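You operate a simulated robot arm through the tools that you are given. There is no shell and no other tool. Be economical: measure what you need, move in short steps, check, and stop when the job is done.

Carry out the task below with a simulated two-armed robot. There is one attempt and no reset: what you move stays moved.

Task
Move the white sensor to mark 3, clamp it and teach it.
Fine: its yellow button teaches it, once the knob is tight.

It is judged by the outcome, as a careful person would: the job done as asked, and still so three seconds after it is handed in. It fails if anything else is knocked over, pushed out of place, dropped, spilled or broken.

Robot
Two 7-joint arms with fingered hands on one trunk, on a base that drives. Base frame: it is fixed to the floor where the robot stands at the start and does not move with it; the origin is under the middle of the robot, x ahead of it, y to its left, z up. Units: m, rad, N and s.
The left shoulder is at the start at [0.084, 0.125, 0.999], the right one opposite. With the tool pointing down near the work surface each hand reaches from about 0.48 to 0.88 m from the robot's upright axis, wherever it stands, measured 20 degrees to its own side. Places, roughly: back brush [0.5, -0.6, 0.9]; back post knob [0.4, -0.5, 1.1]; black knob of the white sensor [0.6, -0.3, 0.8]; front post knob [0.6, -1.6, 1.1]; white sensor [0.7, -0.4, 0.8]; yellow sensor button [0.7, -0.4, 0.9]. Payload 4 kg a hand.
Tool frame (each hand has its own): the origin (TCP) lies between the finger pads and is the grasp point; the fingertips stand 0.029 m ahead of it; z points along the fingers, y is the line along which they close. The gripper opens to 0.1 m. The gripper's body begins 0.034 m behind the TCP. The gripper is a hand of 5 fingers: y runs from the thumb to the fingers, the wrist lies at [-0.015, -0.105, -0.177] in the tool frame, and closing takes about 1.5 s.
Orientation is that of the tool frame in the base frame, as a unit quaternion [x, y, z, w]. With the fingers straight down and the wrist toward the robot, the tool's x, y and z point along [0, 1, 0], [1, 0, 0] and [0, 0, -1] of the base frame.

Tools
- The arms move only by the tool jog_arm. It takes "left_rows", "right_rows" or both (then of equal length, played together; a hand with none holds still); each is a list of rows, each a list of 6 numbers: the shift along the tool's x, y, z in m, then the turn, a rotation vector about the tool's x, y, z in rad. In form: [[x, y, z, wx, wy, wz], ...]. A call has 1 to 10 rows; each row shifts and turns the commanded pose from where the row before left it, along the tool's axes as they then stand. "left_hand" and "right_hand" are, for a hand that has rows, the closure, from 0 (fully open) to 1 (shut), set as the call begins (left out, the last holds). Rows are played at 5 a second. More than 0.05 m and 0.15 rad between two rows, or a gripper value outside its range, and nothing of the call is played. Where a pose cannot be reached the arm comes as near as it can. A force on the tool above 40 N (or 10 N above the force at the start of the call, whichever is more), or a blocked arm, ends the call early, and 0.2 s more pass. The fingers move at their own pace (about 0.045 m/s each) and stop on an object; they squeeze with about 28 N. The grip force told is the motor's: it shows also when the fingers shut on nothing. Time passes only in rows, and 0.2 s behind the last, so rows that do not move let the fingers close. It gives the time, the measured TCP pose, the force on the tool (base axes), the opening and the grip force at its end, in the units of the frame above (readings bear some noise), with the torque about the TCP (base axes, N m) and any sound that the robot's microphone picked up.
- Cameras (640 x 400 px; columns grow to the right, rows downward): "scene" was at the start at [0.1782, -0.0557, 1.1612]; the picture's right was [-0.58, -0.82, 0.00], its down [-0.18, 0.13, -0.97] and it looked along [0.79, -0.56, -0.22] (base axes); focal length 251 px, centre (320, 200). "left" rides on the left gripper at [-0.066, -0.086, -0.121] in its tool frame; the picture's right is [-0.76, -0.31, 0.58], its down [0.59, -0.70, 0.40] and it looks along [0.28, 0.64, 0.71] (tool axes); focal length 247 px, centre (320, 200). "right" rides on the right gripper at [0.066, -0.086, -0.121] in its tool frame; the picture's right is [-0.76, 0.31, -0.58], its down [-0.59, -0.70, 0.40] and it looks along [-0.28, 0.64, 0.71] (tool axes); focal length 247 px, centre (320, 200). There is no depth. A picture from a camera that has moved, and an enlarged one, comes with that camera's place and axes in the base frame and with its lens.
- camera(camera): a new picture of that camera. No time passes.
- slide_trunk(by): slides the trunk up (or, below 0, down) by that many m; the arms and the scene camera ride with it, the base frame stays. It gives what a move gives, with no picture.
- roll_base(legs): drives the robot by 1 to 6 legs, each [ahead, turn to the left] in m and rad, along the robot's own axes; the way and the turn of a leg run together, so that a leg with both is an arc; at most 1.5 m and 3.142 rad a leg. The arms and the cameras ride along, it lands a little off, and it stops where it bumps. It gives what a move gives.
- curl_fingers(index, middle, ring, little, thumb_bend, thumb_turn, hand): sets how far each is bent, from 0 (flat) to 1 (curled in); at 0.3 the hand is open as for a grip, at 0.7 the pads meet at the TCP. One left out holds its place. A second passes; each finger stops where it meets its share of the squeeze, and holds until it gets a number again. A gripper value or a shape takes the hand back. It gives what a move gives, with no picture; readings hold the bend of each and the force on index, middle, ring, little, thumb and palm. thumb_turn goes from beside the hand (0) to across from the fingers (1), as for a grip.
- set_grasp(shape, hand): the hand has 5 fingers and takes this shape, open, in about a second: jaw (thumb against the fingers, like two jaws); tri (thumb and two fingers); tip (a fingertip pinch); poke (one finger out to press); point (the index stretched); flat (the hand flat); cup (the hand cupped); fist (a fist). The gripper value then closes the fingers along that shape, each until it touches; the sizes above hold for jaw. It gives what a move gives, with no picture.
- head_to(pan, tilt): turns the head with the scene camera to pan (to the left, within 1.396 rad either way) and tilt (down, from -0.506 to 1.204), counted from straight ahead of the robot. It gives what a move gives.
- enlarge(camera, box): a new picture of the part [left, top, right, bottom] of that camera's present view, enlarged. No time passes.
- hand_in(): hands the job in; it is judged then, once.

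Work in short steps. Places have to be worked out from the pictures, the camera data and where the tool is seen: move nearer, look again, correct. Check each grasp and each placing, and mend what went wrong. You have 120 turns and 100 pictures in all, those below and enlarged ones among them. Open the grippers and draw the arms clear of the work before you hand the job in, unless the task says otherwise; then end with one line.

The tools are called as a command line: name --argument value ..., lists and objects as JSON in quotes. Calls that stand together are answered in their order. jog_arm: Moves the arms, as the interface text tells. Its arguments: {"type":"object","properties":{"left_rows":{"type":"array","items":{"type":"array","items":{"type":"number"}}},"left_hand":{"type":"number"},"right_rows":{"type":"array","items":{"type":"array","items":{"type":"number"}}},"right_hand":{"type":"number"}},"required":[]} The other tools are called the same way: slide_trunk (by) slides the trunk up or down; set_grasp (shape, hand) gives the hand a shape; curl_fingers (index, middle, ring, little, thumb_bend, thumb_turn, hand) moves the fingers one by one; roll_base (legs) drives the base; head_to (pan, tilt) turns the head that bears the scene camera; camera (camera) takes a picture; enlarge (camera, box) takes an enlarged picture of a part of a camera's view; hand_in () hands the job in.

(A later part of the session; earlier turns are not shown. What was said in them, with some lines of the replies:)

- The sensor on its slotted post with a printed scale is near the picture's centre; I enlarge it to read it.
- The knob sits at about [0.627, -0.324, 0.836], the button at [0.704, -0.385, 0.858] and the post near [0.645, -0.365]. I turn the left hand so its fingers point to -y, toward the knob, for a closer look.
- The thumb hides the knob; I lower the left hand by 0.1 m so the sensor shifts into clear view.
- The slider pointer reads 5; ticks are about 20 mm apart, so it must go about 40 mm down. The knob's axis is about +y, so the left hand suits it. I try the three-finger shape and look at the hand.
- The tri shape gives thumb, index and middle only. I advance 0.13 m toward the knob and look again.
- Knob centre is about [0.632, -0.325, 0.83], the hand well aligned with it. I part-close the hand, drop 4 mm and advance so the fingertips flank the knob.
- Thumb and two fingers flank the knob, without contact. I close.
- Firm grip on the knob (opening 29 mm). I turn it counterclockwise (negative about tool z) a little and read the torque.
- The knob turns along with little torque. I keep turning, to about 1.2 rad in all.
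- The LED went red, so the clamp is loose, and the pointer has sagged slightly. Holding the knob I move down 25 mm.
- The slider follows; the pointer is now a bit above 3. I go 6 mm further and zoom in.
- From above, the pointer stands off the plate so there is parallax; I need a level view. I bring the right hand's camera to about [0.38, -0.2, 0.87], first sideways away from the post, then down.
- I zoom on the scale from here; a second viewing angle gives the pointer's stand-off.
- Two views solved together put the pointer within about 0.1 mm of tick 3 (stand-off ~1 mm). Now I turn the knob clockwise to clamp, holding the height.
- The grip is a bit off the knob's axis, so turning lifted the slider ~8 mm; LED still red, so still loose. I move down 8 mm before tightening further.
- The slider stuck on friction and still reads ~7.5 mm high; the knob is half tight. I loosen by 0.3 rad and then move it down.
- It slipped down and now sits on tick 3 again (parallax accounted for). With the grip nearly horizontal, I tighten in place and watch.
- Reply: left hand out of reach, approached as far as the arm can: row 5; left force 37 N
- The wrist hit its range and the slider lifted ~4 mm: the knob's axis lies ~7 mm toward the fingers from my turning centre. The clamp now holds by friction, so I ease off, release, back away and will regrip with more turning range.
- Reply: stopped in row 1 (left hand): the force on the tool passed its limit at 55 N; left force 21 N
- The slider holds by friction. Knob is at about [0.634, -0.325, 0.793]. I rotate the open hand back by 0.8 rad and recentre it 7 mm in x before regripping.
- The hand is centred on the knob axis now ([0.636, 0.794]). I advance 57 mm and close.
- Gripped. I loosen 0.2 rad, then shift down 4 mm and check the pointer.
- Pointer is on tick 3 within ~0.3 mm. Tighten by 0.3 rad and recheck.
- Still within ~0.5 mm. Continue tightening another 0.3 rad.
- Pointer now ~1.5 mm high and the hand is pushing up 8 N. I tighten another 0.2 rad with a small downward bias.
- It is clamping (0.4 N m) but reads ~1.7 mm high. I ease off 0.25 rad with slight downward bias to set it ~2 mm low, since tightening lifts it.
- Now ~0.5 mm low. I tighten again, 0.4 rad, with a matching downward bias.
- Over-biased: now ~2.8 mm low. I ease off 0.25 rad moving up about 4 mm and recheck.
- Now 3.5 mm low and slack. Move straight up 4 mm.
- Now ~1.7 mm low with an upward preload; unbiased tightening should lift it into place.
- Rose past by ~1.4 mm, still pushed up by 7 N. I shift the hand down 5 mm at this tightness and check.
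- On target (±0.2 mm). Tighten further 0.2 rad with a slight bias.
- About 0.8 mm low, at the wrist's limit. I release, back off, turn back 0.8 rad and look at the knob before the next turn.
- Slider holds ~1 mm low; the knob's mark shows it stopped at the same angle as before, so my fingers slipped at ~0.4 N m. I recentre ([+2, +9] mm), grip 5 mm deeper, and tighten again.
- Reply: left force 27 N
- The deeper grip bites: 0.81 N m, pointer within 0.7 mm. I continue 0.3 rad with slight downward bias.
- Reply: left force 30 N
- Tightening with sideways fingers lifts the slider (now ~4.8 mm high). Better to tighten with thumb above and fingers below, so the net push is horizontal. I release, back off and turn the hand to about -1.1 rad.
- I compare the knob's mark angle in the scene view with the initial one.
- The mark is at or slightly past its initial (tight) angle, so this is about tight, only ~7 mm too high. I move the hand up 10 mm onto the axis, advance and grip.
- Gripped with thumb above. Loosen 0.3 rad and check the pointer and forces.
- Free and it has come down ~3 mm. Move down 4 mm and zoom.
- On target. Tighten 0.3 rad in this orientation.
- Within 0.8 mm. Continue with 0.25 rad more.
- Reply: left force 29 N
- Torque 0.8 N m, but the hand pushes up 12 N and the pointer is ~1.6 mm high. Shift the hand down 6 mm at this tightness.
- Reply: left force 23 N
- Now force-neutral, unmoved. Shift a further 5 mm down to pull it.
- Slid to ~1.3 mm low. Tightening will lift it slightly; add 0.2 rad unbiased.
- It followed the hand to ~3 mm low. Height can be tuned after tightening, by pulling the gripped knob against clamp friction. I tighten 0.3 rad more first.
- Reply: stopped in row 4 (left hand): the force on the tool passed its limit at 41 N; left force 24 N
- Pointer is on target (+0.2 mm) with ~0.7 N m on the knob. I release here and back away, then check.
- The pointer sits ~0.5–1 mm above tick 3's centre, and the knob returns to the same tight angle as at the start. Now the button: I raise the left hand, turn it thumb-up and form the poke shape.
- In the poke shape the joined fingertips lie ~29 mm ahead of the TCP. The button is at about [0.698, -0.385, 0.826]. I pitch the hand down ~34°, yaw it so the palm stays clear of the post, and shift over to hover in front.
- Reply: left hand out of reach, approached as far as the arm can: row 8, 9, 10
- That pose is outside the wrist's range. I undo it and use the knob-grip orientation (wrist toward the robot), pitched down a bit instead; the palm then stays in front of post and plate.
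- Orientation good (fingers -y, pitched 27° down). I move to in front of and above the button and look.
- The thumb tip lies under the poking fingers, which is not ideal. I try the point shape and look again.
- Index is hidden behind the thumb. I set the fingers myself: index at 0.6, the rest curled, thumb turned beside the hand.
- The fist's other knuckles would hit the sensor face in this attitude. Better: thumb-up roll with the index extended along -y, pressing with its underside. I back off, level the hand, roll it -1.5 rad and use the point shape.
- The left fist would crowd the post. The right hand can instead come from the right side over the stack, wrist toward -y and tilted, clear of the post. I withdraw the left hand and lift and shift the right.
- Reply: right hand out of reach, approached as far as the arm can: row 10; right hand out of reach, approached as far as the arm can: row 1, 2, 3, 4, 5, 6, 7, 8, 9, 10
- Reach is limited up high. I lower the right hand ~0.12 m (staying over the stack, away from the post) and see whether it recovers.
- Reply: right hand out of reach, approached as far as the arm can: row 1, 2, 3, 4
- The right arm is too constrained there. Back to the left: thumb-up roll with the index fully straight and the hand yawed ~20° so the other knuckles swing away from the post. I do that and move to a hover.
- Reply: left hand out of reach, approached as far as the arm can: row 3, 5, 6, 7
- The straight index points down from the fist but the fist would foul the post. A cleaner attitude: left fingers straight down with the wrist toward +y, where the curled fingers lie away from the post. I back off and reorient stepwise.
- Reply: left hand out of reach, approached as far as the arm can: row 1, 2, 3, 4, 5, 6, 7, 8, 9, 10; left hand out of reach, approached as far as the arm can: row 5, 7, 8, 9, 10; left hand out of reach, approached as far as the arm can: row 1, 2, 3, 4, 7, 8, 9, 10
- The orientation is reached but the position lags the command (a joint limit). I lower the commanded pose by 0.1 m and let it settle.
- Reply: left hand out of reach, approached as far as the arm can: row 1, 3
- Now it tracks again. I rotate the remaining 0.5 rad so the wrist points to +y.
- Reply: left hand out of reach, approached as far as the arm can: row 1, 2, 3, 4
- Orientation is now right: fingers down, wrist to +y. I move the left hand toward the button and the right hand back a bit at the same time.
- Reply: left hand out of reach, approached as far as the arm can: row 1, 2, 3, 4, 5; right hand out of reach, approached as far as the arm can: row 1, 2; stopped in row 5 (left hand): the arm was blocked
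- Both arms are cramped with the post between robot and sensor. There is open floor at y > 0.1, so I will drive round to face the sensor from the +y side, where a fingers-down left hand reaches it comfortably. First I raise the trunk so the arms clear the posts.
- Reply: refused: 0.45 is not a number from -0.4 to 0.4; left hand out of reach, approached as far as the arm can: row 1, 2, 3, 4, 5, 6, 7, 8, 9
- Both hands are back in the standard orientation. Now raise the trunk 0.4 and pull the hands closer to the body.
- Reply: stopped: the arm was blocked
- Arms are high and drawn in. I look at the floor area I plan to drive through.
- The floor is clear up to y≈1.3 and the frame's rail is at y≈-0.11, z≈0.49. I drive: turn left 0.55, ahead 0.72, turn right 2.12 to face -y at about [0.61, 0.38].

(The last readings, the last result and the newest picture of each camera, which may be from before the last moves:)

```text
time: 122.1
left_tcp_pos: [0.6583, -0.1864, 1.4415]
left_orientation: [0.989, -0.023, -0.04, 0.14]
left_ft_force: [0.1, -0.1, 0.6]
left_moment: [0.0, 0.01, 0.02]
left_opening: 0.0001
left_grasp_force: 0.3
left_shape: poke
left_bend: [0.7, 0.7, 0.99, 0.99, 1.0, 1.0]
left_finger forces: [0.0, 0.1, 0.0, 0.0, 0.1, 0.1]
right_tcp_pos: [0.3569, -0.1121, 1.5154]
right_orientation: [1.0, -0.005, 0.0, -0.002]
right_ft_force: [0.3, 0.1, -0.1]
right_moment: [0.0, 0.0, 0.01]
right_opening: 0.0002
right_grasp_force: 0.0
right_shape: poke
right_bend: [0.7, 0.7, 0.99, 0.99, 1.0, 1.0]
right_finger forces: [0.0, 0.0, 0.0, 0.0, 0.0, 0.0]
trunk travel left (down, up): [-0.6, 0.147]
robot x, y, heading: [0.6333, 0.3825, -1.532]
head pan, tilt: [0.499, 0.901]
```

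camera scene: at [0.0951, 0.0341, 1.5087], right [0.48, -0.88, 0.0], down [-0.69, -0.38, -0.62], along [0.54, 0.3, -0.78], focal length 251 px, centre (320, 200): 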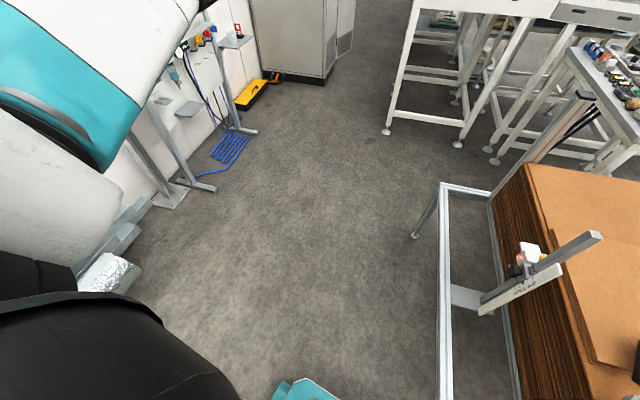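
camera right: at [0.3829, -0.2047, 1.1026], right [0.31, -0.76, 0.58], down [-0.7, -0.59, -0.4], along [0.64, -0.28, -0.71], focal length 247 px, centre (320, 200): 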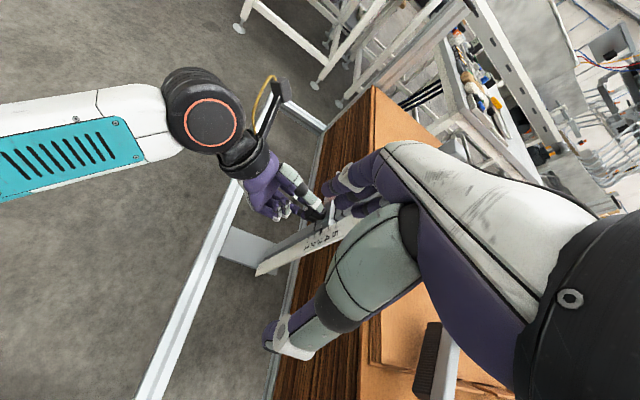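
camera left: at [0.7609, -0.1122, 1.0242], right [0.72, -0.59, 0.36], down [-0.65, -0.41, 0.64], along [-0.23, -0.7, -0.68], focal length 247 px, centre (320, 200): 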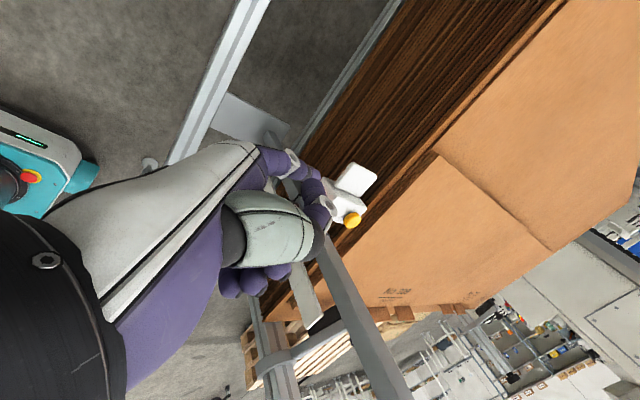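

Arrived facing -y. I lower the trunk back by 0.4 and turn the head to the sensor.

slide_trunk --by -0.4

head_to --pan 0.1 --tilt 0.45

camera --camera "scene"

```text
time: 125.9
left_tcp_pos: [0.6581, -0.186, 1.0416]
left_orientation: [0.989, -0.021, -0.04, 0.141]
left_ft_force: [-0.6, 0.3, -0.4]
left_moment: [-0.01, 0.0, -0.01]
left_opening: 0.0
left_grasp_force: 0.1
left_shape: poke
left_bend: [0.7, 0.7, 0.99, 0.99, 1.0, 1.0]
left_finger forces: [0.0, 0.0, 0.0, 0.0, 0.1, 0.1]
right_tcp_pos: [0.3572, -0.1104, 1.1148]
right_orientation: [1.0, -0.004, 0.001, 0.0]
right_ft_force: [0.5, 0.3, 0.2]
right_moment: [0.03, -0.01, -0.01]
right_opening: 0.0
right_grasp_force: 0.1
right_shape: poke
right_bend: [0.7, 0.7, 0.99, 0.99, 1.0, 1.0]
right_finger forces: [0.0, 0.1, 0.0, 0.0, 0.1, 0.0]
trunk travel left (down, up): [-0.2, 0.547]
robot x, y, heading: [0.6338, 0.382, -1.532]
head pan, tilt: [0.499, 0.901]
```

```text
time: 126.8
left_tcp_pos: [0.6584, -0.186, 1.0416]
left_orientation: [0.989, -0.022, -0.04, 0.139]
left_ft_force: [-0.8, 0.0, 1.3]
left_moment: [0.03, 0.01, 0.01]
left_opening: 0.0001
left_grasp_force: 0.1
left_shape: poke
left_bend: [0.7, 0.7, 0.99, 0.99, 1.0, 1.0]
left_finger forces: [0.0, 0.0, 0.0, 0.0, 0.0, 0.1]
right_tcp_pos: [0.3572, -0.1103, 1.1157]
right_orientation: [1.0, -0.004, 0.001, -0.001]
right_ft_force: [0.0, 0.1, 0.1]
right_moment: [0.05, 0.0, 0.0]
right_opening: 0.0
right_grasp_force: 0.1
right_shape: poke
right_bend: [0.7, 0.7, 0.99, 0.99, 1.0, 1.0]
right_finger forces: [0.0, 0.0, 0.1, 0.0, 0.0, 0.0]
trunk travel left (down, up): [-0.2, 0.547]
robot x, y, heading: [0.6352, 0.3799, -1.527]
head pan, tilt: [0.099, 0.45]
```

```text
6 pictures are left
camera scene: at [0.649, 0.1847, 1.1401], right [-0.99, -0.14, 0.0], down [-0.06, 0.43, -0.9], along [0.13, -0.89, -0.44], focal length 251 px, centre (320, 200)
```

scene: 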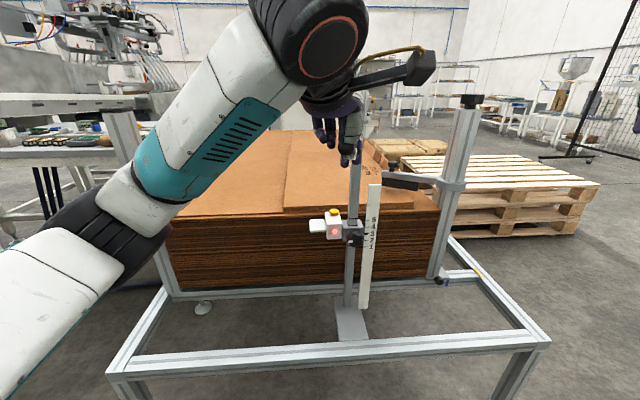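

Clear view; the button is at [0.696, -0.385, 0.827], matching. I move +x, then -y beside the post, then down to hover ~6 cm above the button.

jog_arm --left_rows '[[0.0408, -0.0014, -0.0035, 0, 0, 0], [0.0022, 0.0366, 0.0105, 0, 0, 0], [0.0022, 0.0366, 0.0105, 0, 0, 0], [0.0022, 0.0366, 0.0105, 0, 0, 0], [0.0022, 0.0366, 0.0105, 0, 0, 0], [0.0022, 0.0366, 0.0105, 0, 0, 0], [0.0029, -0.0112, 0.0383, 0, 0, 0], [0.0029, -0.0112, 0.0383, 0, 0, 0], [0.0029, -0.0112, 0.0383, 0, 0, 0], [0, 0, 0, 0, 0, 0]]'

enlarge --camera "scene" --box '[270, 130, 410, 250]'

```text
time: 129.0
left_tcp_pos: [0.6989, -0.3804, 0.9227]
left_orientation: [0.989, -0.022, -0.04, 0.14]
left_ft_force: [-0.3, 0.0, -0.4]
left_moment: [-0.02, 0.0, 0.0]
left_opening: 0.0
left_grasp_force: 0.1
left_shape: poke
left_bend: [0.7, 0.7, 0.99, 0.99, 1.0, 1.0]
left_finger forces: [0.0, 0.1, 0.1, 0.0, 0.0, 0.1]
right_tcp_pos: [0.3581, -0.1101, 1.115]
right_orientation: [1.0, -0.004, 0.0, -0.002]
right_ft_force: [0.3, -0.1, 0.3]
right_moment: [0.01, 0.01, -0.02]
right_opening: 0.0
right_grasp_force: 0.1
right_shape: poke
right_bend: [0.7, 0.7, 0.99, 0.99, 1.0, 1.0]
right_finger forces: [0.0, 0.1, 0.1, 0.1, 0.0, 0.1]
trunk travel left (down, up): [-0.2, 0.547]
robot x, y, heading: [0.629, 0.3788, -1.529]
head pan, tilt: [0.099, 0.45]
```

```text
3.33 times, centred on (340, 190) of scene
camera zoom: at [0.6489, 0.1848, 1.1403], right [-0.99, -0.14, 0.0], down [-0.06, 0.43, -0.9], along [0.13, -0.89, -0.44], focal length 836 px, centre (253, 233)
```

zoom: 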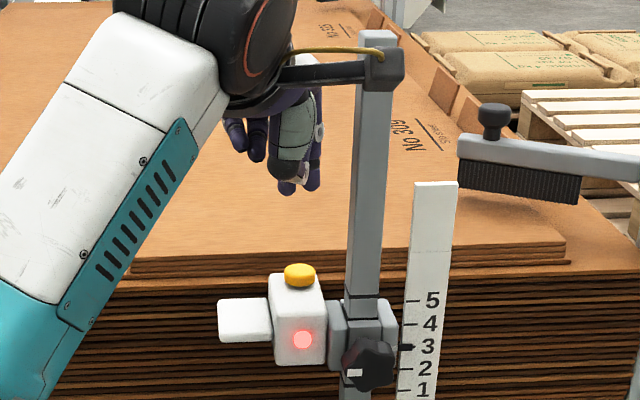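

The frontal view shows the pointer level with tick 3, and the fingertips straddle the button's centre at [0.697, -0.388], about 6 cm above it. I descend 5 cm straight down.

jog_arm --left_rows '[[0.0009, -0.0034, 0.0115, 0, 0, 0], [0.0009, -0.0034, 0.0115, 0, 0, 0], [0.0009, -0.0034, 0.0115, 0, 0, 0], [0.0009, -0.0034, 0.0115, 0, 0, 0], [0, 0, 0, 0, 0, 0]]'

enlarge --camera "scene" --box '[310, 170, 390, 250]'

```text
time: 130.2
left_tcp_pos: [0.6979, -0.3771, 0.8735]
left_orientation: [0.989, -0.023, -0.04, 0.14]
left_ft_force: [0.0, 0.3, -0.2]
left_moment: [-0.02, -0.01, 0.02]
left_opening: 0.0
left_grasp_force: 0.0
left_shape: poke
left_bend: [0.7, 0.7, 0.99, 0.99, 1.0, 1.0]
left_finger forces: [0.1, 0.1, 0.0, 0.0, 0.0, 0.0]
right_tcp_pos: [0.3569, -0.1113, 1.1155]
right_orientation: [1.0, -0.005, 0.0, -0.001]
right_ft_force: [-1.0, -0.1, 0.0]
right_moment: [-0.01, 0.0, 0.01]
right_opening: 0.0
right_grasp_force: 0.2
right_shape: poke
right_bend: [0.7, 0.7, 0.99, 0.99, 1.0, 1.0]
right_finger forces: [0.0, 0.0, 0.0, 0.0, 0.1, 0.0]
trunk travel left (down, up): [-0.2, 0.547]
robot x, y, heading: [0.6322, 0.3787, -1.531]
head pan, tilt: [0.099, 0.45]
```

```text
5.00 times, centred on (350, 210) of scene
camera zoom: at [0.6489, 0.1847, 1.1402], right [-0.99, -0.14, 0.0], down [-0.06, 0.43, -0.9], along [0.13, -0.89, -0.44], focal length 1253 px, centre (170, 150)
```

zoom: 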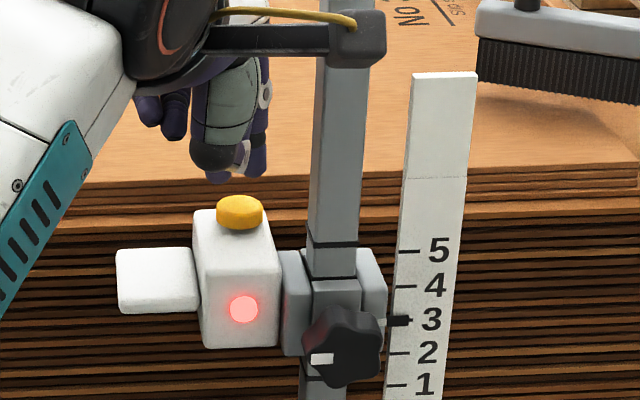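

Tips are centred over the button with ~15 mm gap; the pointer sits right at 3. I descend 10 mm, then in small steps until contact.

jog_arm --left_rows '[[0.0003, -0.0014, 0.0048, 0, 0, 0], [0.0003, -0.0014, 0.0048, 0, 0, 0], [0, 0, 0, 0, 0, 0]]'

jog_arm --left_rows '[[0.0002, -0.0006, 0.002, 0, 0, 0], [0.0002, -0.0006, 0.002, 0, 0, 0]]'

```text
time: 131.0
left_tcp_pos: [0.6986, -0.3759, 0.8633]
left_orientation: [0.989, -0.023, -0.04, 0.14]
left_ft_force: [-0.6, 0.1, 0.7]
left_moment: [-0.01, -0.01, 0.04]
left_opening: 0.0001
left_grasp_force: 0.1
left_shape: poke
left_bend: [0.7, 0.7, 0.99, 0.99, 1.0, 1.0]
left_finger forces: [0.1, 0.0, 0.0, 0.1, 0.0, 0.0]
right_tcp_pos: [0.357, -0.1125, 1.1148]
right_orientation: [1.0, -0.005, 0.0, -0.001]
right_ft_force: [0.7, 1.0, -0.2]
right_moment: [0.0, 0.01, 0.0]
right_opening: 0.0
right_grasp_force: 0.0
right_shape: poke
right_bend: [0.7, 0.7, 0.99, 0.99, 1.0, 1.0]
right_finger forces: [0.0, 0.0, 0.0, 0.0, 0.0, 0.0]
trunk travel left (down, up): [-0.2, 0.547]
robot x, y, heading: [0.6321, 0.3816, -1.533]
head pan, tilt: [0.099, 0.45]
```

```text
time: 131.6
left_tcp_pos: [0.6995, -0.3772, 0.8597]
left_orientation: [0.989, -0.022, -0.04, 0.141]
left_ft_force: [0.0, 0.9, 0.6]
left_moment: [0.01, -0.04, -0.01]
left_opening: 0.0
left_grasp_force: 0.2
left_shape: poke
left_bend: [0.7, 0.7, 0.99, 0.99, 1.0, 1.0]
left_finger forces: [0.0, 0.2, 0.0, 0.1, 0.0, 0.0]
right_tcp_pos: [0.3562, -0.1111, 1.1152]
right_orientation: [1.0, -0.004, 0.0, 0.0]
right_ft_force: [-0.1, 1.4, -0.6]
right_moment: [0.0, 0.01, -0.03]
right_opening: 0.0
right_grasp_force: 0.1
right_shape: poke
right_bend: [0.7, 0.7, 0.99, 0.99, 1.0, 1.0]
right_finger forces: [0.1, 0.0, 0.0, 0.0, 0.1, 0.0]
trunk travel left (down, up): [-0.2, 0.547]
robot x, y, heading: [0.6321, 0.3825, -1.534]
head pan, tilt: [0.099, 0.45]
```

No contact yet; 2 mm steps further.

jog_arm --left_rows '[[0.0002, -0.0006, 0.002, 0, 0, 0]]'

jog_arm --left_rows '[[0.0002, -0.0006, 0.002, 0, 0, 0]]'

```text
time: 132.0
left_tcp_pos: [0.7002, -0.3756, 0.8579]
left_orientation: [0.989, -0.021, -0.04, 0.141]
left_ft_force: [-0.9, 0.4, 1.1]
left_moment: [0.01, 0.0, -0.01]
left_opening: 0.0001
left_grasp_force: 0.0
left_shape: poke
left_bend: [0.7, 0.7, 0.99, 0.99, 1.0, 1.0]
left_finger forces: [0.1, 0.6, 0.0, 0.0, 0.0, 0.0]
right_tcp_pos: [0.3568, -0.1112, 1.1152]
right_orientation: [1.0, -0.005, -0.001, -0.002]
right_ft_force: [0.8, 0.3, 0.8]
right_moment: [0.02, -0.01, 0.01]
right_opening: 0.0
right_grasp_force: 0.2
right_shape: poke
right_bend: [0.7, 0.7, 0.99, 0.99, 1.0, 1.0]
right_finger forces: [0.0, 0.1, 0.0, 0.1, 0.0, 0.0]
trunk travel left (down, up): [-0.2, 0.547]
robot x, y, heading: [0.6325, 0.3823, -1.528]
head pan, tilt: [0.099, 0.45]
```

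```text
time: 132.4
left_tcp_pos: [0.6995, -0.3773, 0.8555]
left_orientation: [0.989, -0.022, -0.04, 0.14]
left_ft_force: [0.1, 0.3, 1.5]
left_moment: [-0.03, -0.03, -0.04]
left_opening: 0.0
left_grasp_force: 0.1
left_shape: poke
left_bend: [0.7, 0.7, 0.99, 0.99, 1.0, 1.0]
left_finger forces: [0.0, 1.3, 0.1, 0.0, 0.0, 0.0]
right_tcp_pos: [0.3564, -0.1111, 1.1149]
right_orientation: [1.0, -0.005, 0.0, -0.001]
right_ft_force: [0.2, -0.4, 0.1]
right_moment: [0.0, 0.01, -0.01]
right_opening: 0.0001
right_grasp_force: 0.1
right_shape: poke
right_bend: [0.7, 0.7, 0.99, 0.99, 1.0, 1.0]
right_finger forces: [0.0, 0.0, 0.1, 0.1, 0.1, 0.0]
trunk travel left (down, up): [-0.2, 0.547]
robot x, y, heading: [0.6319, 0.3824, -1.53]
head pan, tilt: [0.099, 0.45]
heard: click
```

Contact at 1.3 N and a click was heard. I lift off 4 cm and look at the LED.

jog_arm --left_rows '[[-0.0005, 0.0028, -0.0096, 0, 0, 0], [-0.0009, 0.0034, -0.0115, 0, 0, 0], [-0.0009, 0.0034, -0.0115, 0, 0, 0], [-0.0009, 0.0034, -0.0115, 0, 0, 0], [0, 0, 0, 0, 0, 0]]'

enlarge --camera "scene" --box '[310, 170, 390, 250]'

```text
time: 133.6
left_tcp_pos: [0.699, -0.3774, 0.9007]
left_orientation: [0.989, -0.023, -0.04, 0.139]
left_ft_force: [0.3, -0.8, 0.5]
left_moment: [0.02, 0.01, 0.02]
left_opening: 0.0
left_grasp_force: 0.0
left_shape: poke
left_bend: [0.7, 0.7, 0.99, 0.99, 1.0, 1.0]
left_finger forces: [0.0, 0.0, 0.1, 0.1, 0.0, 0.1]
right_tcp_pos: [0.3567, -0.1106, 1.1153]
right_orientation: [1.0, -0.004, 0.0, -0.001]
right_ft_force: [0.1, 0.1, -0.2]
right_moment: [-0.01, -0.02, 0.02]
right_opening: 0.0
right_grasp_force: 0.0
right_shape: poke
right_bend: [0.7, 0.7, 0.99, 0.99, 1.0, 1.0]
right_finger forces: [0.0, 0.0, 0.0, 0.0, 0.0, 0.1]
trunk travel left (down, up): [-0.2, 0.547]
robot x, y, heading: [0.6341, 0.3859, -1.533]
head pan, tilt: [0.099, 0.45]
```

```text
5.00 times, centred on (350, 210) of scene
camera zoom: at [0.6489, 0.1847, 1.1402], right [-0.99, -0.14, 0.0], down [-0.06, 0.43, -0.9], along [0.13, -0.89, -0.44], focal length 1253 px, centre (170, 150)
```

zoom: 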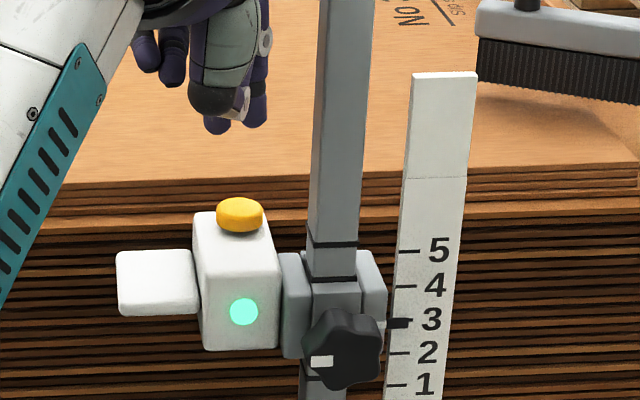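

The LED is now green: taught. I withdraw the left arm up and back, then check the pointer closely.

jog_arm --left_rows '[[-0.0029, 0.0112, -0.0383, 0, 0, 0], [-0.0029, 0.0112, -0.0383, 0, 0, 0], [-0.0029, 0.0112, -0.0383, 0, 0, 0], [-0.0022, -0.0366, -0.0105, 0, 0, 0], [-0.0022, -0.0366, -0.0105, 0, 0, 0], [-0.0022, -0.0366, -0.0105, 0, 0, 0], [-0.0022, -0.0366, -0.0105, 0, 0, 0], [-0.0022, -0.0366, -0.0105, 0, 0, 0], [0, 0, 0, 0, 0, 0]]'

set_grasp --hand "left" --shape "jaw"

set_grasp --hand "right" --shape "jaw"

enlarge --camera "scene" --box '[340, 215, 380, 240]'

```text
time: 135.6
left_tcp_pos: [0.7004, -0.1869, 1.0233]
left_orientation: [0.989, -0.022, -0.04, 0.14]
left_ft_force: [-0.1, 0.4, 0.3]
left_moment: [-0.02, 0.02, -0.01]
left_opening: 0.0
left_grasp_force: 0.0
left_shape: poke
left_bend: [0.7, 0.7, 0.99, 0.99, 1.0, 1.0]
left_finger forces: [0.1, 0.0, 0.0, 0.0, 0.1, 0.0]
right_tcp_pos: [0.3567, -0.1105, 1.1152]
right_orientation: [1.0, -0.004, -0.001, -0.002]
right_ft_force: [0.2, -0.5, -0.7]
right_moment: [0.01, 0.0, 0.0]
right_opening: 0.0
right_grasp_force: 0.0
right_shape: poke
right_bend: [0.7, 0.7, 0.99, 0.99, 1.0, 1.0]
right_finger forces: [0.1, 0.0, 0.0, 0.0, 0.1, 0.0]
trunk travel left (down, up): [-0.2, 0.547]
robot x, y, heading: [0.6347, 0.3795, -1.53]
head pan, tilt: [0.099, 0.45]
```

```text
time: 136.5
left_tcp_pos: [0.7018, -0.1869, 1.0232]
left_orientation: [0.989, -0.022, -0.039, 0.139]
left_ft_force: [0.6, 1.0, -0.4]
left_moment: [0.01, 0.0, -0.01]
left_opening: 0.0999
left_grasp_force: 0.0
left_shape: jaw
left_bend: [0.3, 0.3, 0.3, 0.3, 0.3, 0.98]
left_finger forces: [0.1, 0.0, 0.0, 0.1, 0.1, 0.0]
right_tcp_pos: [0.3564, -0.1106, 1.114]
right_orientation: [1.0, -0.005, 0.0, -0.001]
right_ft_force: [-0.9, -0.2, 0.2]
right_moment: [-0.04, 0.04, 0.0]
right_opening: 0.0
right_grasp_force: 0.0
right_shape: poke
right_bend: [0.7, 0.7, 0.99, 0.99, 1.0, 1.0]
right_finger forces: [0.1, 0.0, 0.1, 0.0, 0.0, 0.1]
trunk travel left (down, up): [-0.2, 0.547]
robot x, y, heading: [0.6342, 0.3795, -1.529]
head pan, tilt: [0.099, 0.45]
```

```text
time: 137.4
left_tcp_pos: [0.6997, -0.1877, 1.0245]
left_orientation: [0.989, -0.022, -0.04, 0.139]
left_ft_force: [0.1, 0.4, 0.1]
left_moment: [0.04, -0.03, -0.02]
left_opening: 0.0997
left_grasp_force: 0.1
left_shape: jaw
left_bend: [0.3, 0.3, 0.3, 0.3, 0.3, 0.98]
left_finger forces: [0.1, 0.0, 0.0, 0.0, 0.0, 0.1]
right_tcp_pos: [0.3577, -0.1111, 1.1155]
right_orientation: [1.0, -0.004, 0.001, 0.0]
right_ft_force: [-0.2, -0.1, 0.1]
right_moment: [0.0, 0.0, -0.01]
right_opening: 0.1001
right_grasp_force: 0.0
right_shape: jaw
right_bend: [0.3, 0.3, 0.3, 0.3, 0.3, 0.98]
right_finger forces: [0.0, 0.0, 0.0, 0.0, 0.1, 0.0]
trunk travel left (down, up): [-0.2, 0.547]
robot x, y, heading: [0.6368, 0.3802, -1.528]
head pan, tilt: [0.099, 0.45]
```

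```text
16.00 times, centred on (360, 228) of scene
camera zoom: at [0.6489, 0.1847, 1.1402], right [-0.99, -0.14, 0.0], down [-0.06, 0.43, -0.9], along [0.13, -0.89, -0.44], focal length 4011 px, centre (-320, -240)
```

zoom: 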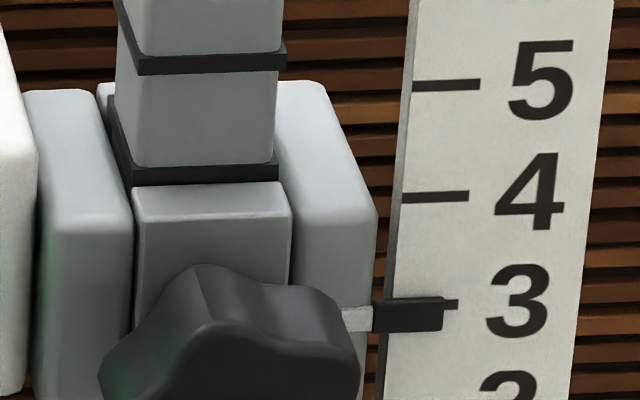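

Pointer is on tick 3 within ~1.5 mm with the hands open and clear. I wait a moment and take one last check on LED and drift.

jog_arm --left_rows '[[0, -0.03, 0, 0, 0, 0], [0, -0.03, 0, 0, 0, 0], [0, 0, 0, 0, 0, 0], [0, 0, 0, 0, 0, 0], [0, 0, 0, 0, 0, 0], [0, 0, 0, 0, 0, 0], [0, 0, 0, 0, 0, 0], [0, 0, 0, 0, 0, 0], [0, 0, 0, 0, 0, 0], [0, 0, 0, 0, 0, 0]]'

enlarge --camera "scene" --box '[310, 170, 390, 250]'

```text
time: 139.6
left_tcp_pos: [0.7044, -0.1294, 1.0076]
left_orientation: [0.989, -0.023, -0.041, 0.139]
left_ft_force: [0.2, -0.5, -0.2]
left_moment: [-0.02, 0.0, -0.02]
left_opening: 0.0998
left_grasp_force: 0.0
left_shape: jaw
left_bend: [0.3, 0.3, 0.3, 0.3, 0.3, 0.98]
left_finger forces: [0.0, 0.1, 0.0, 0.1, 0.0, 0.0]
right_tcp_pos: [0.3565, -0.1113, 1.115]
right_orientation: [1.0, -0.004, -0.001, -0.002]
right_ft_force: [-0.7, -0.9, 0.5]
right_moment: [-0.01, 0.01, 0.05]
right_opening: 0.0997
right_grasp_force: 0.1
right_shape: jaw
right_bend: [0.3, 0.3, 0.3, 0.3, 0.3, 0.98]
right_finger forces: [0.0, 0.0, 0.0, 0.0, 0.1, 0.1]
trunk travel left (down, up): [-0.2, 0.547]
robot x, y, heading: [0.6335, 0.3763, -1.533]
head pan, tilt: [0.099, 0.45]
```

```text
5.00 times, centred on (350, 210) of scene
camera zoom: at [0.6489, 0.1848, 1.1402], right [-0.99, -0.14, 0.0], down [-0.06, 0.43, -0.9], along [0.13, -0.89, -0.44], focal length 1253 px, centre (170, 150)
```

zoom: 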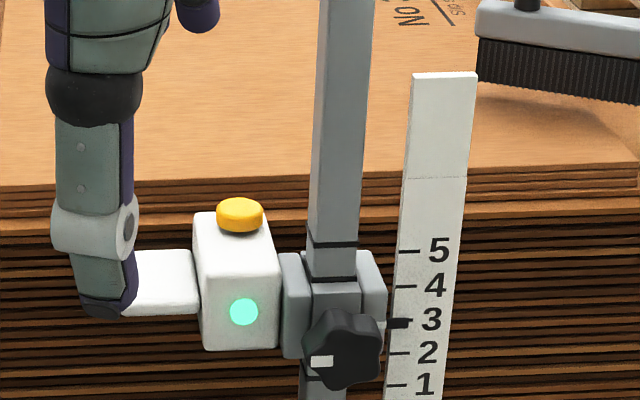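

The LED stays green and the pointer has not drifted from mark 3. The hands are open and clear, so I hand in.

hand_in

```text
The job is handed in.
```

The white sensor is at mark 3, about 1.5 mm below the tick by my estimate. The knob is clamped and the sensor is taught: its LED turned green after the yellow button clicked, and it stayed green with no drift.
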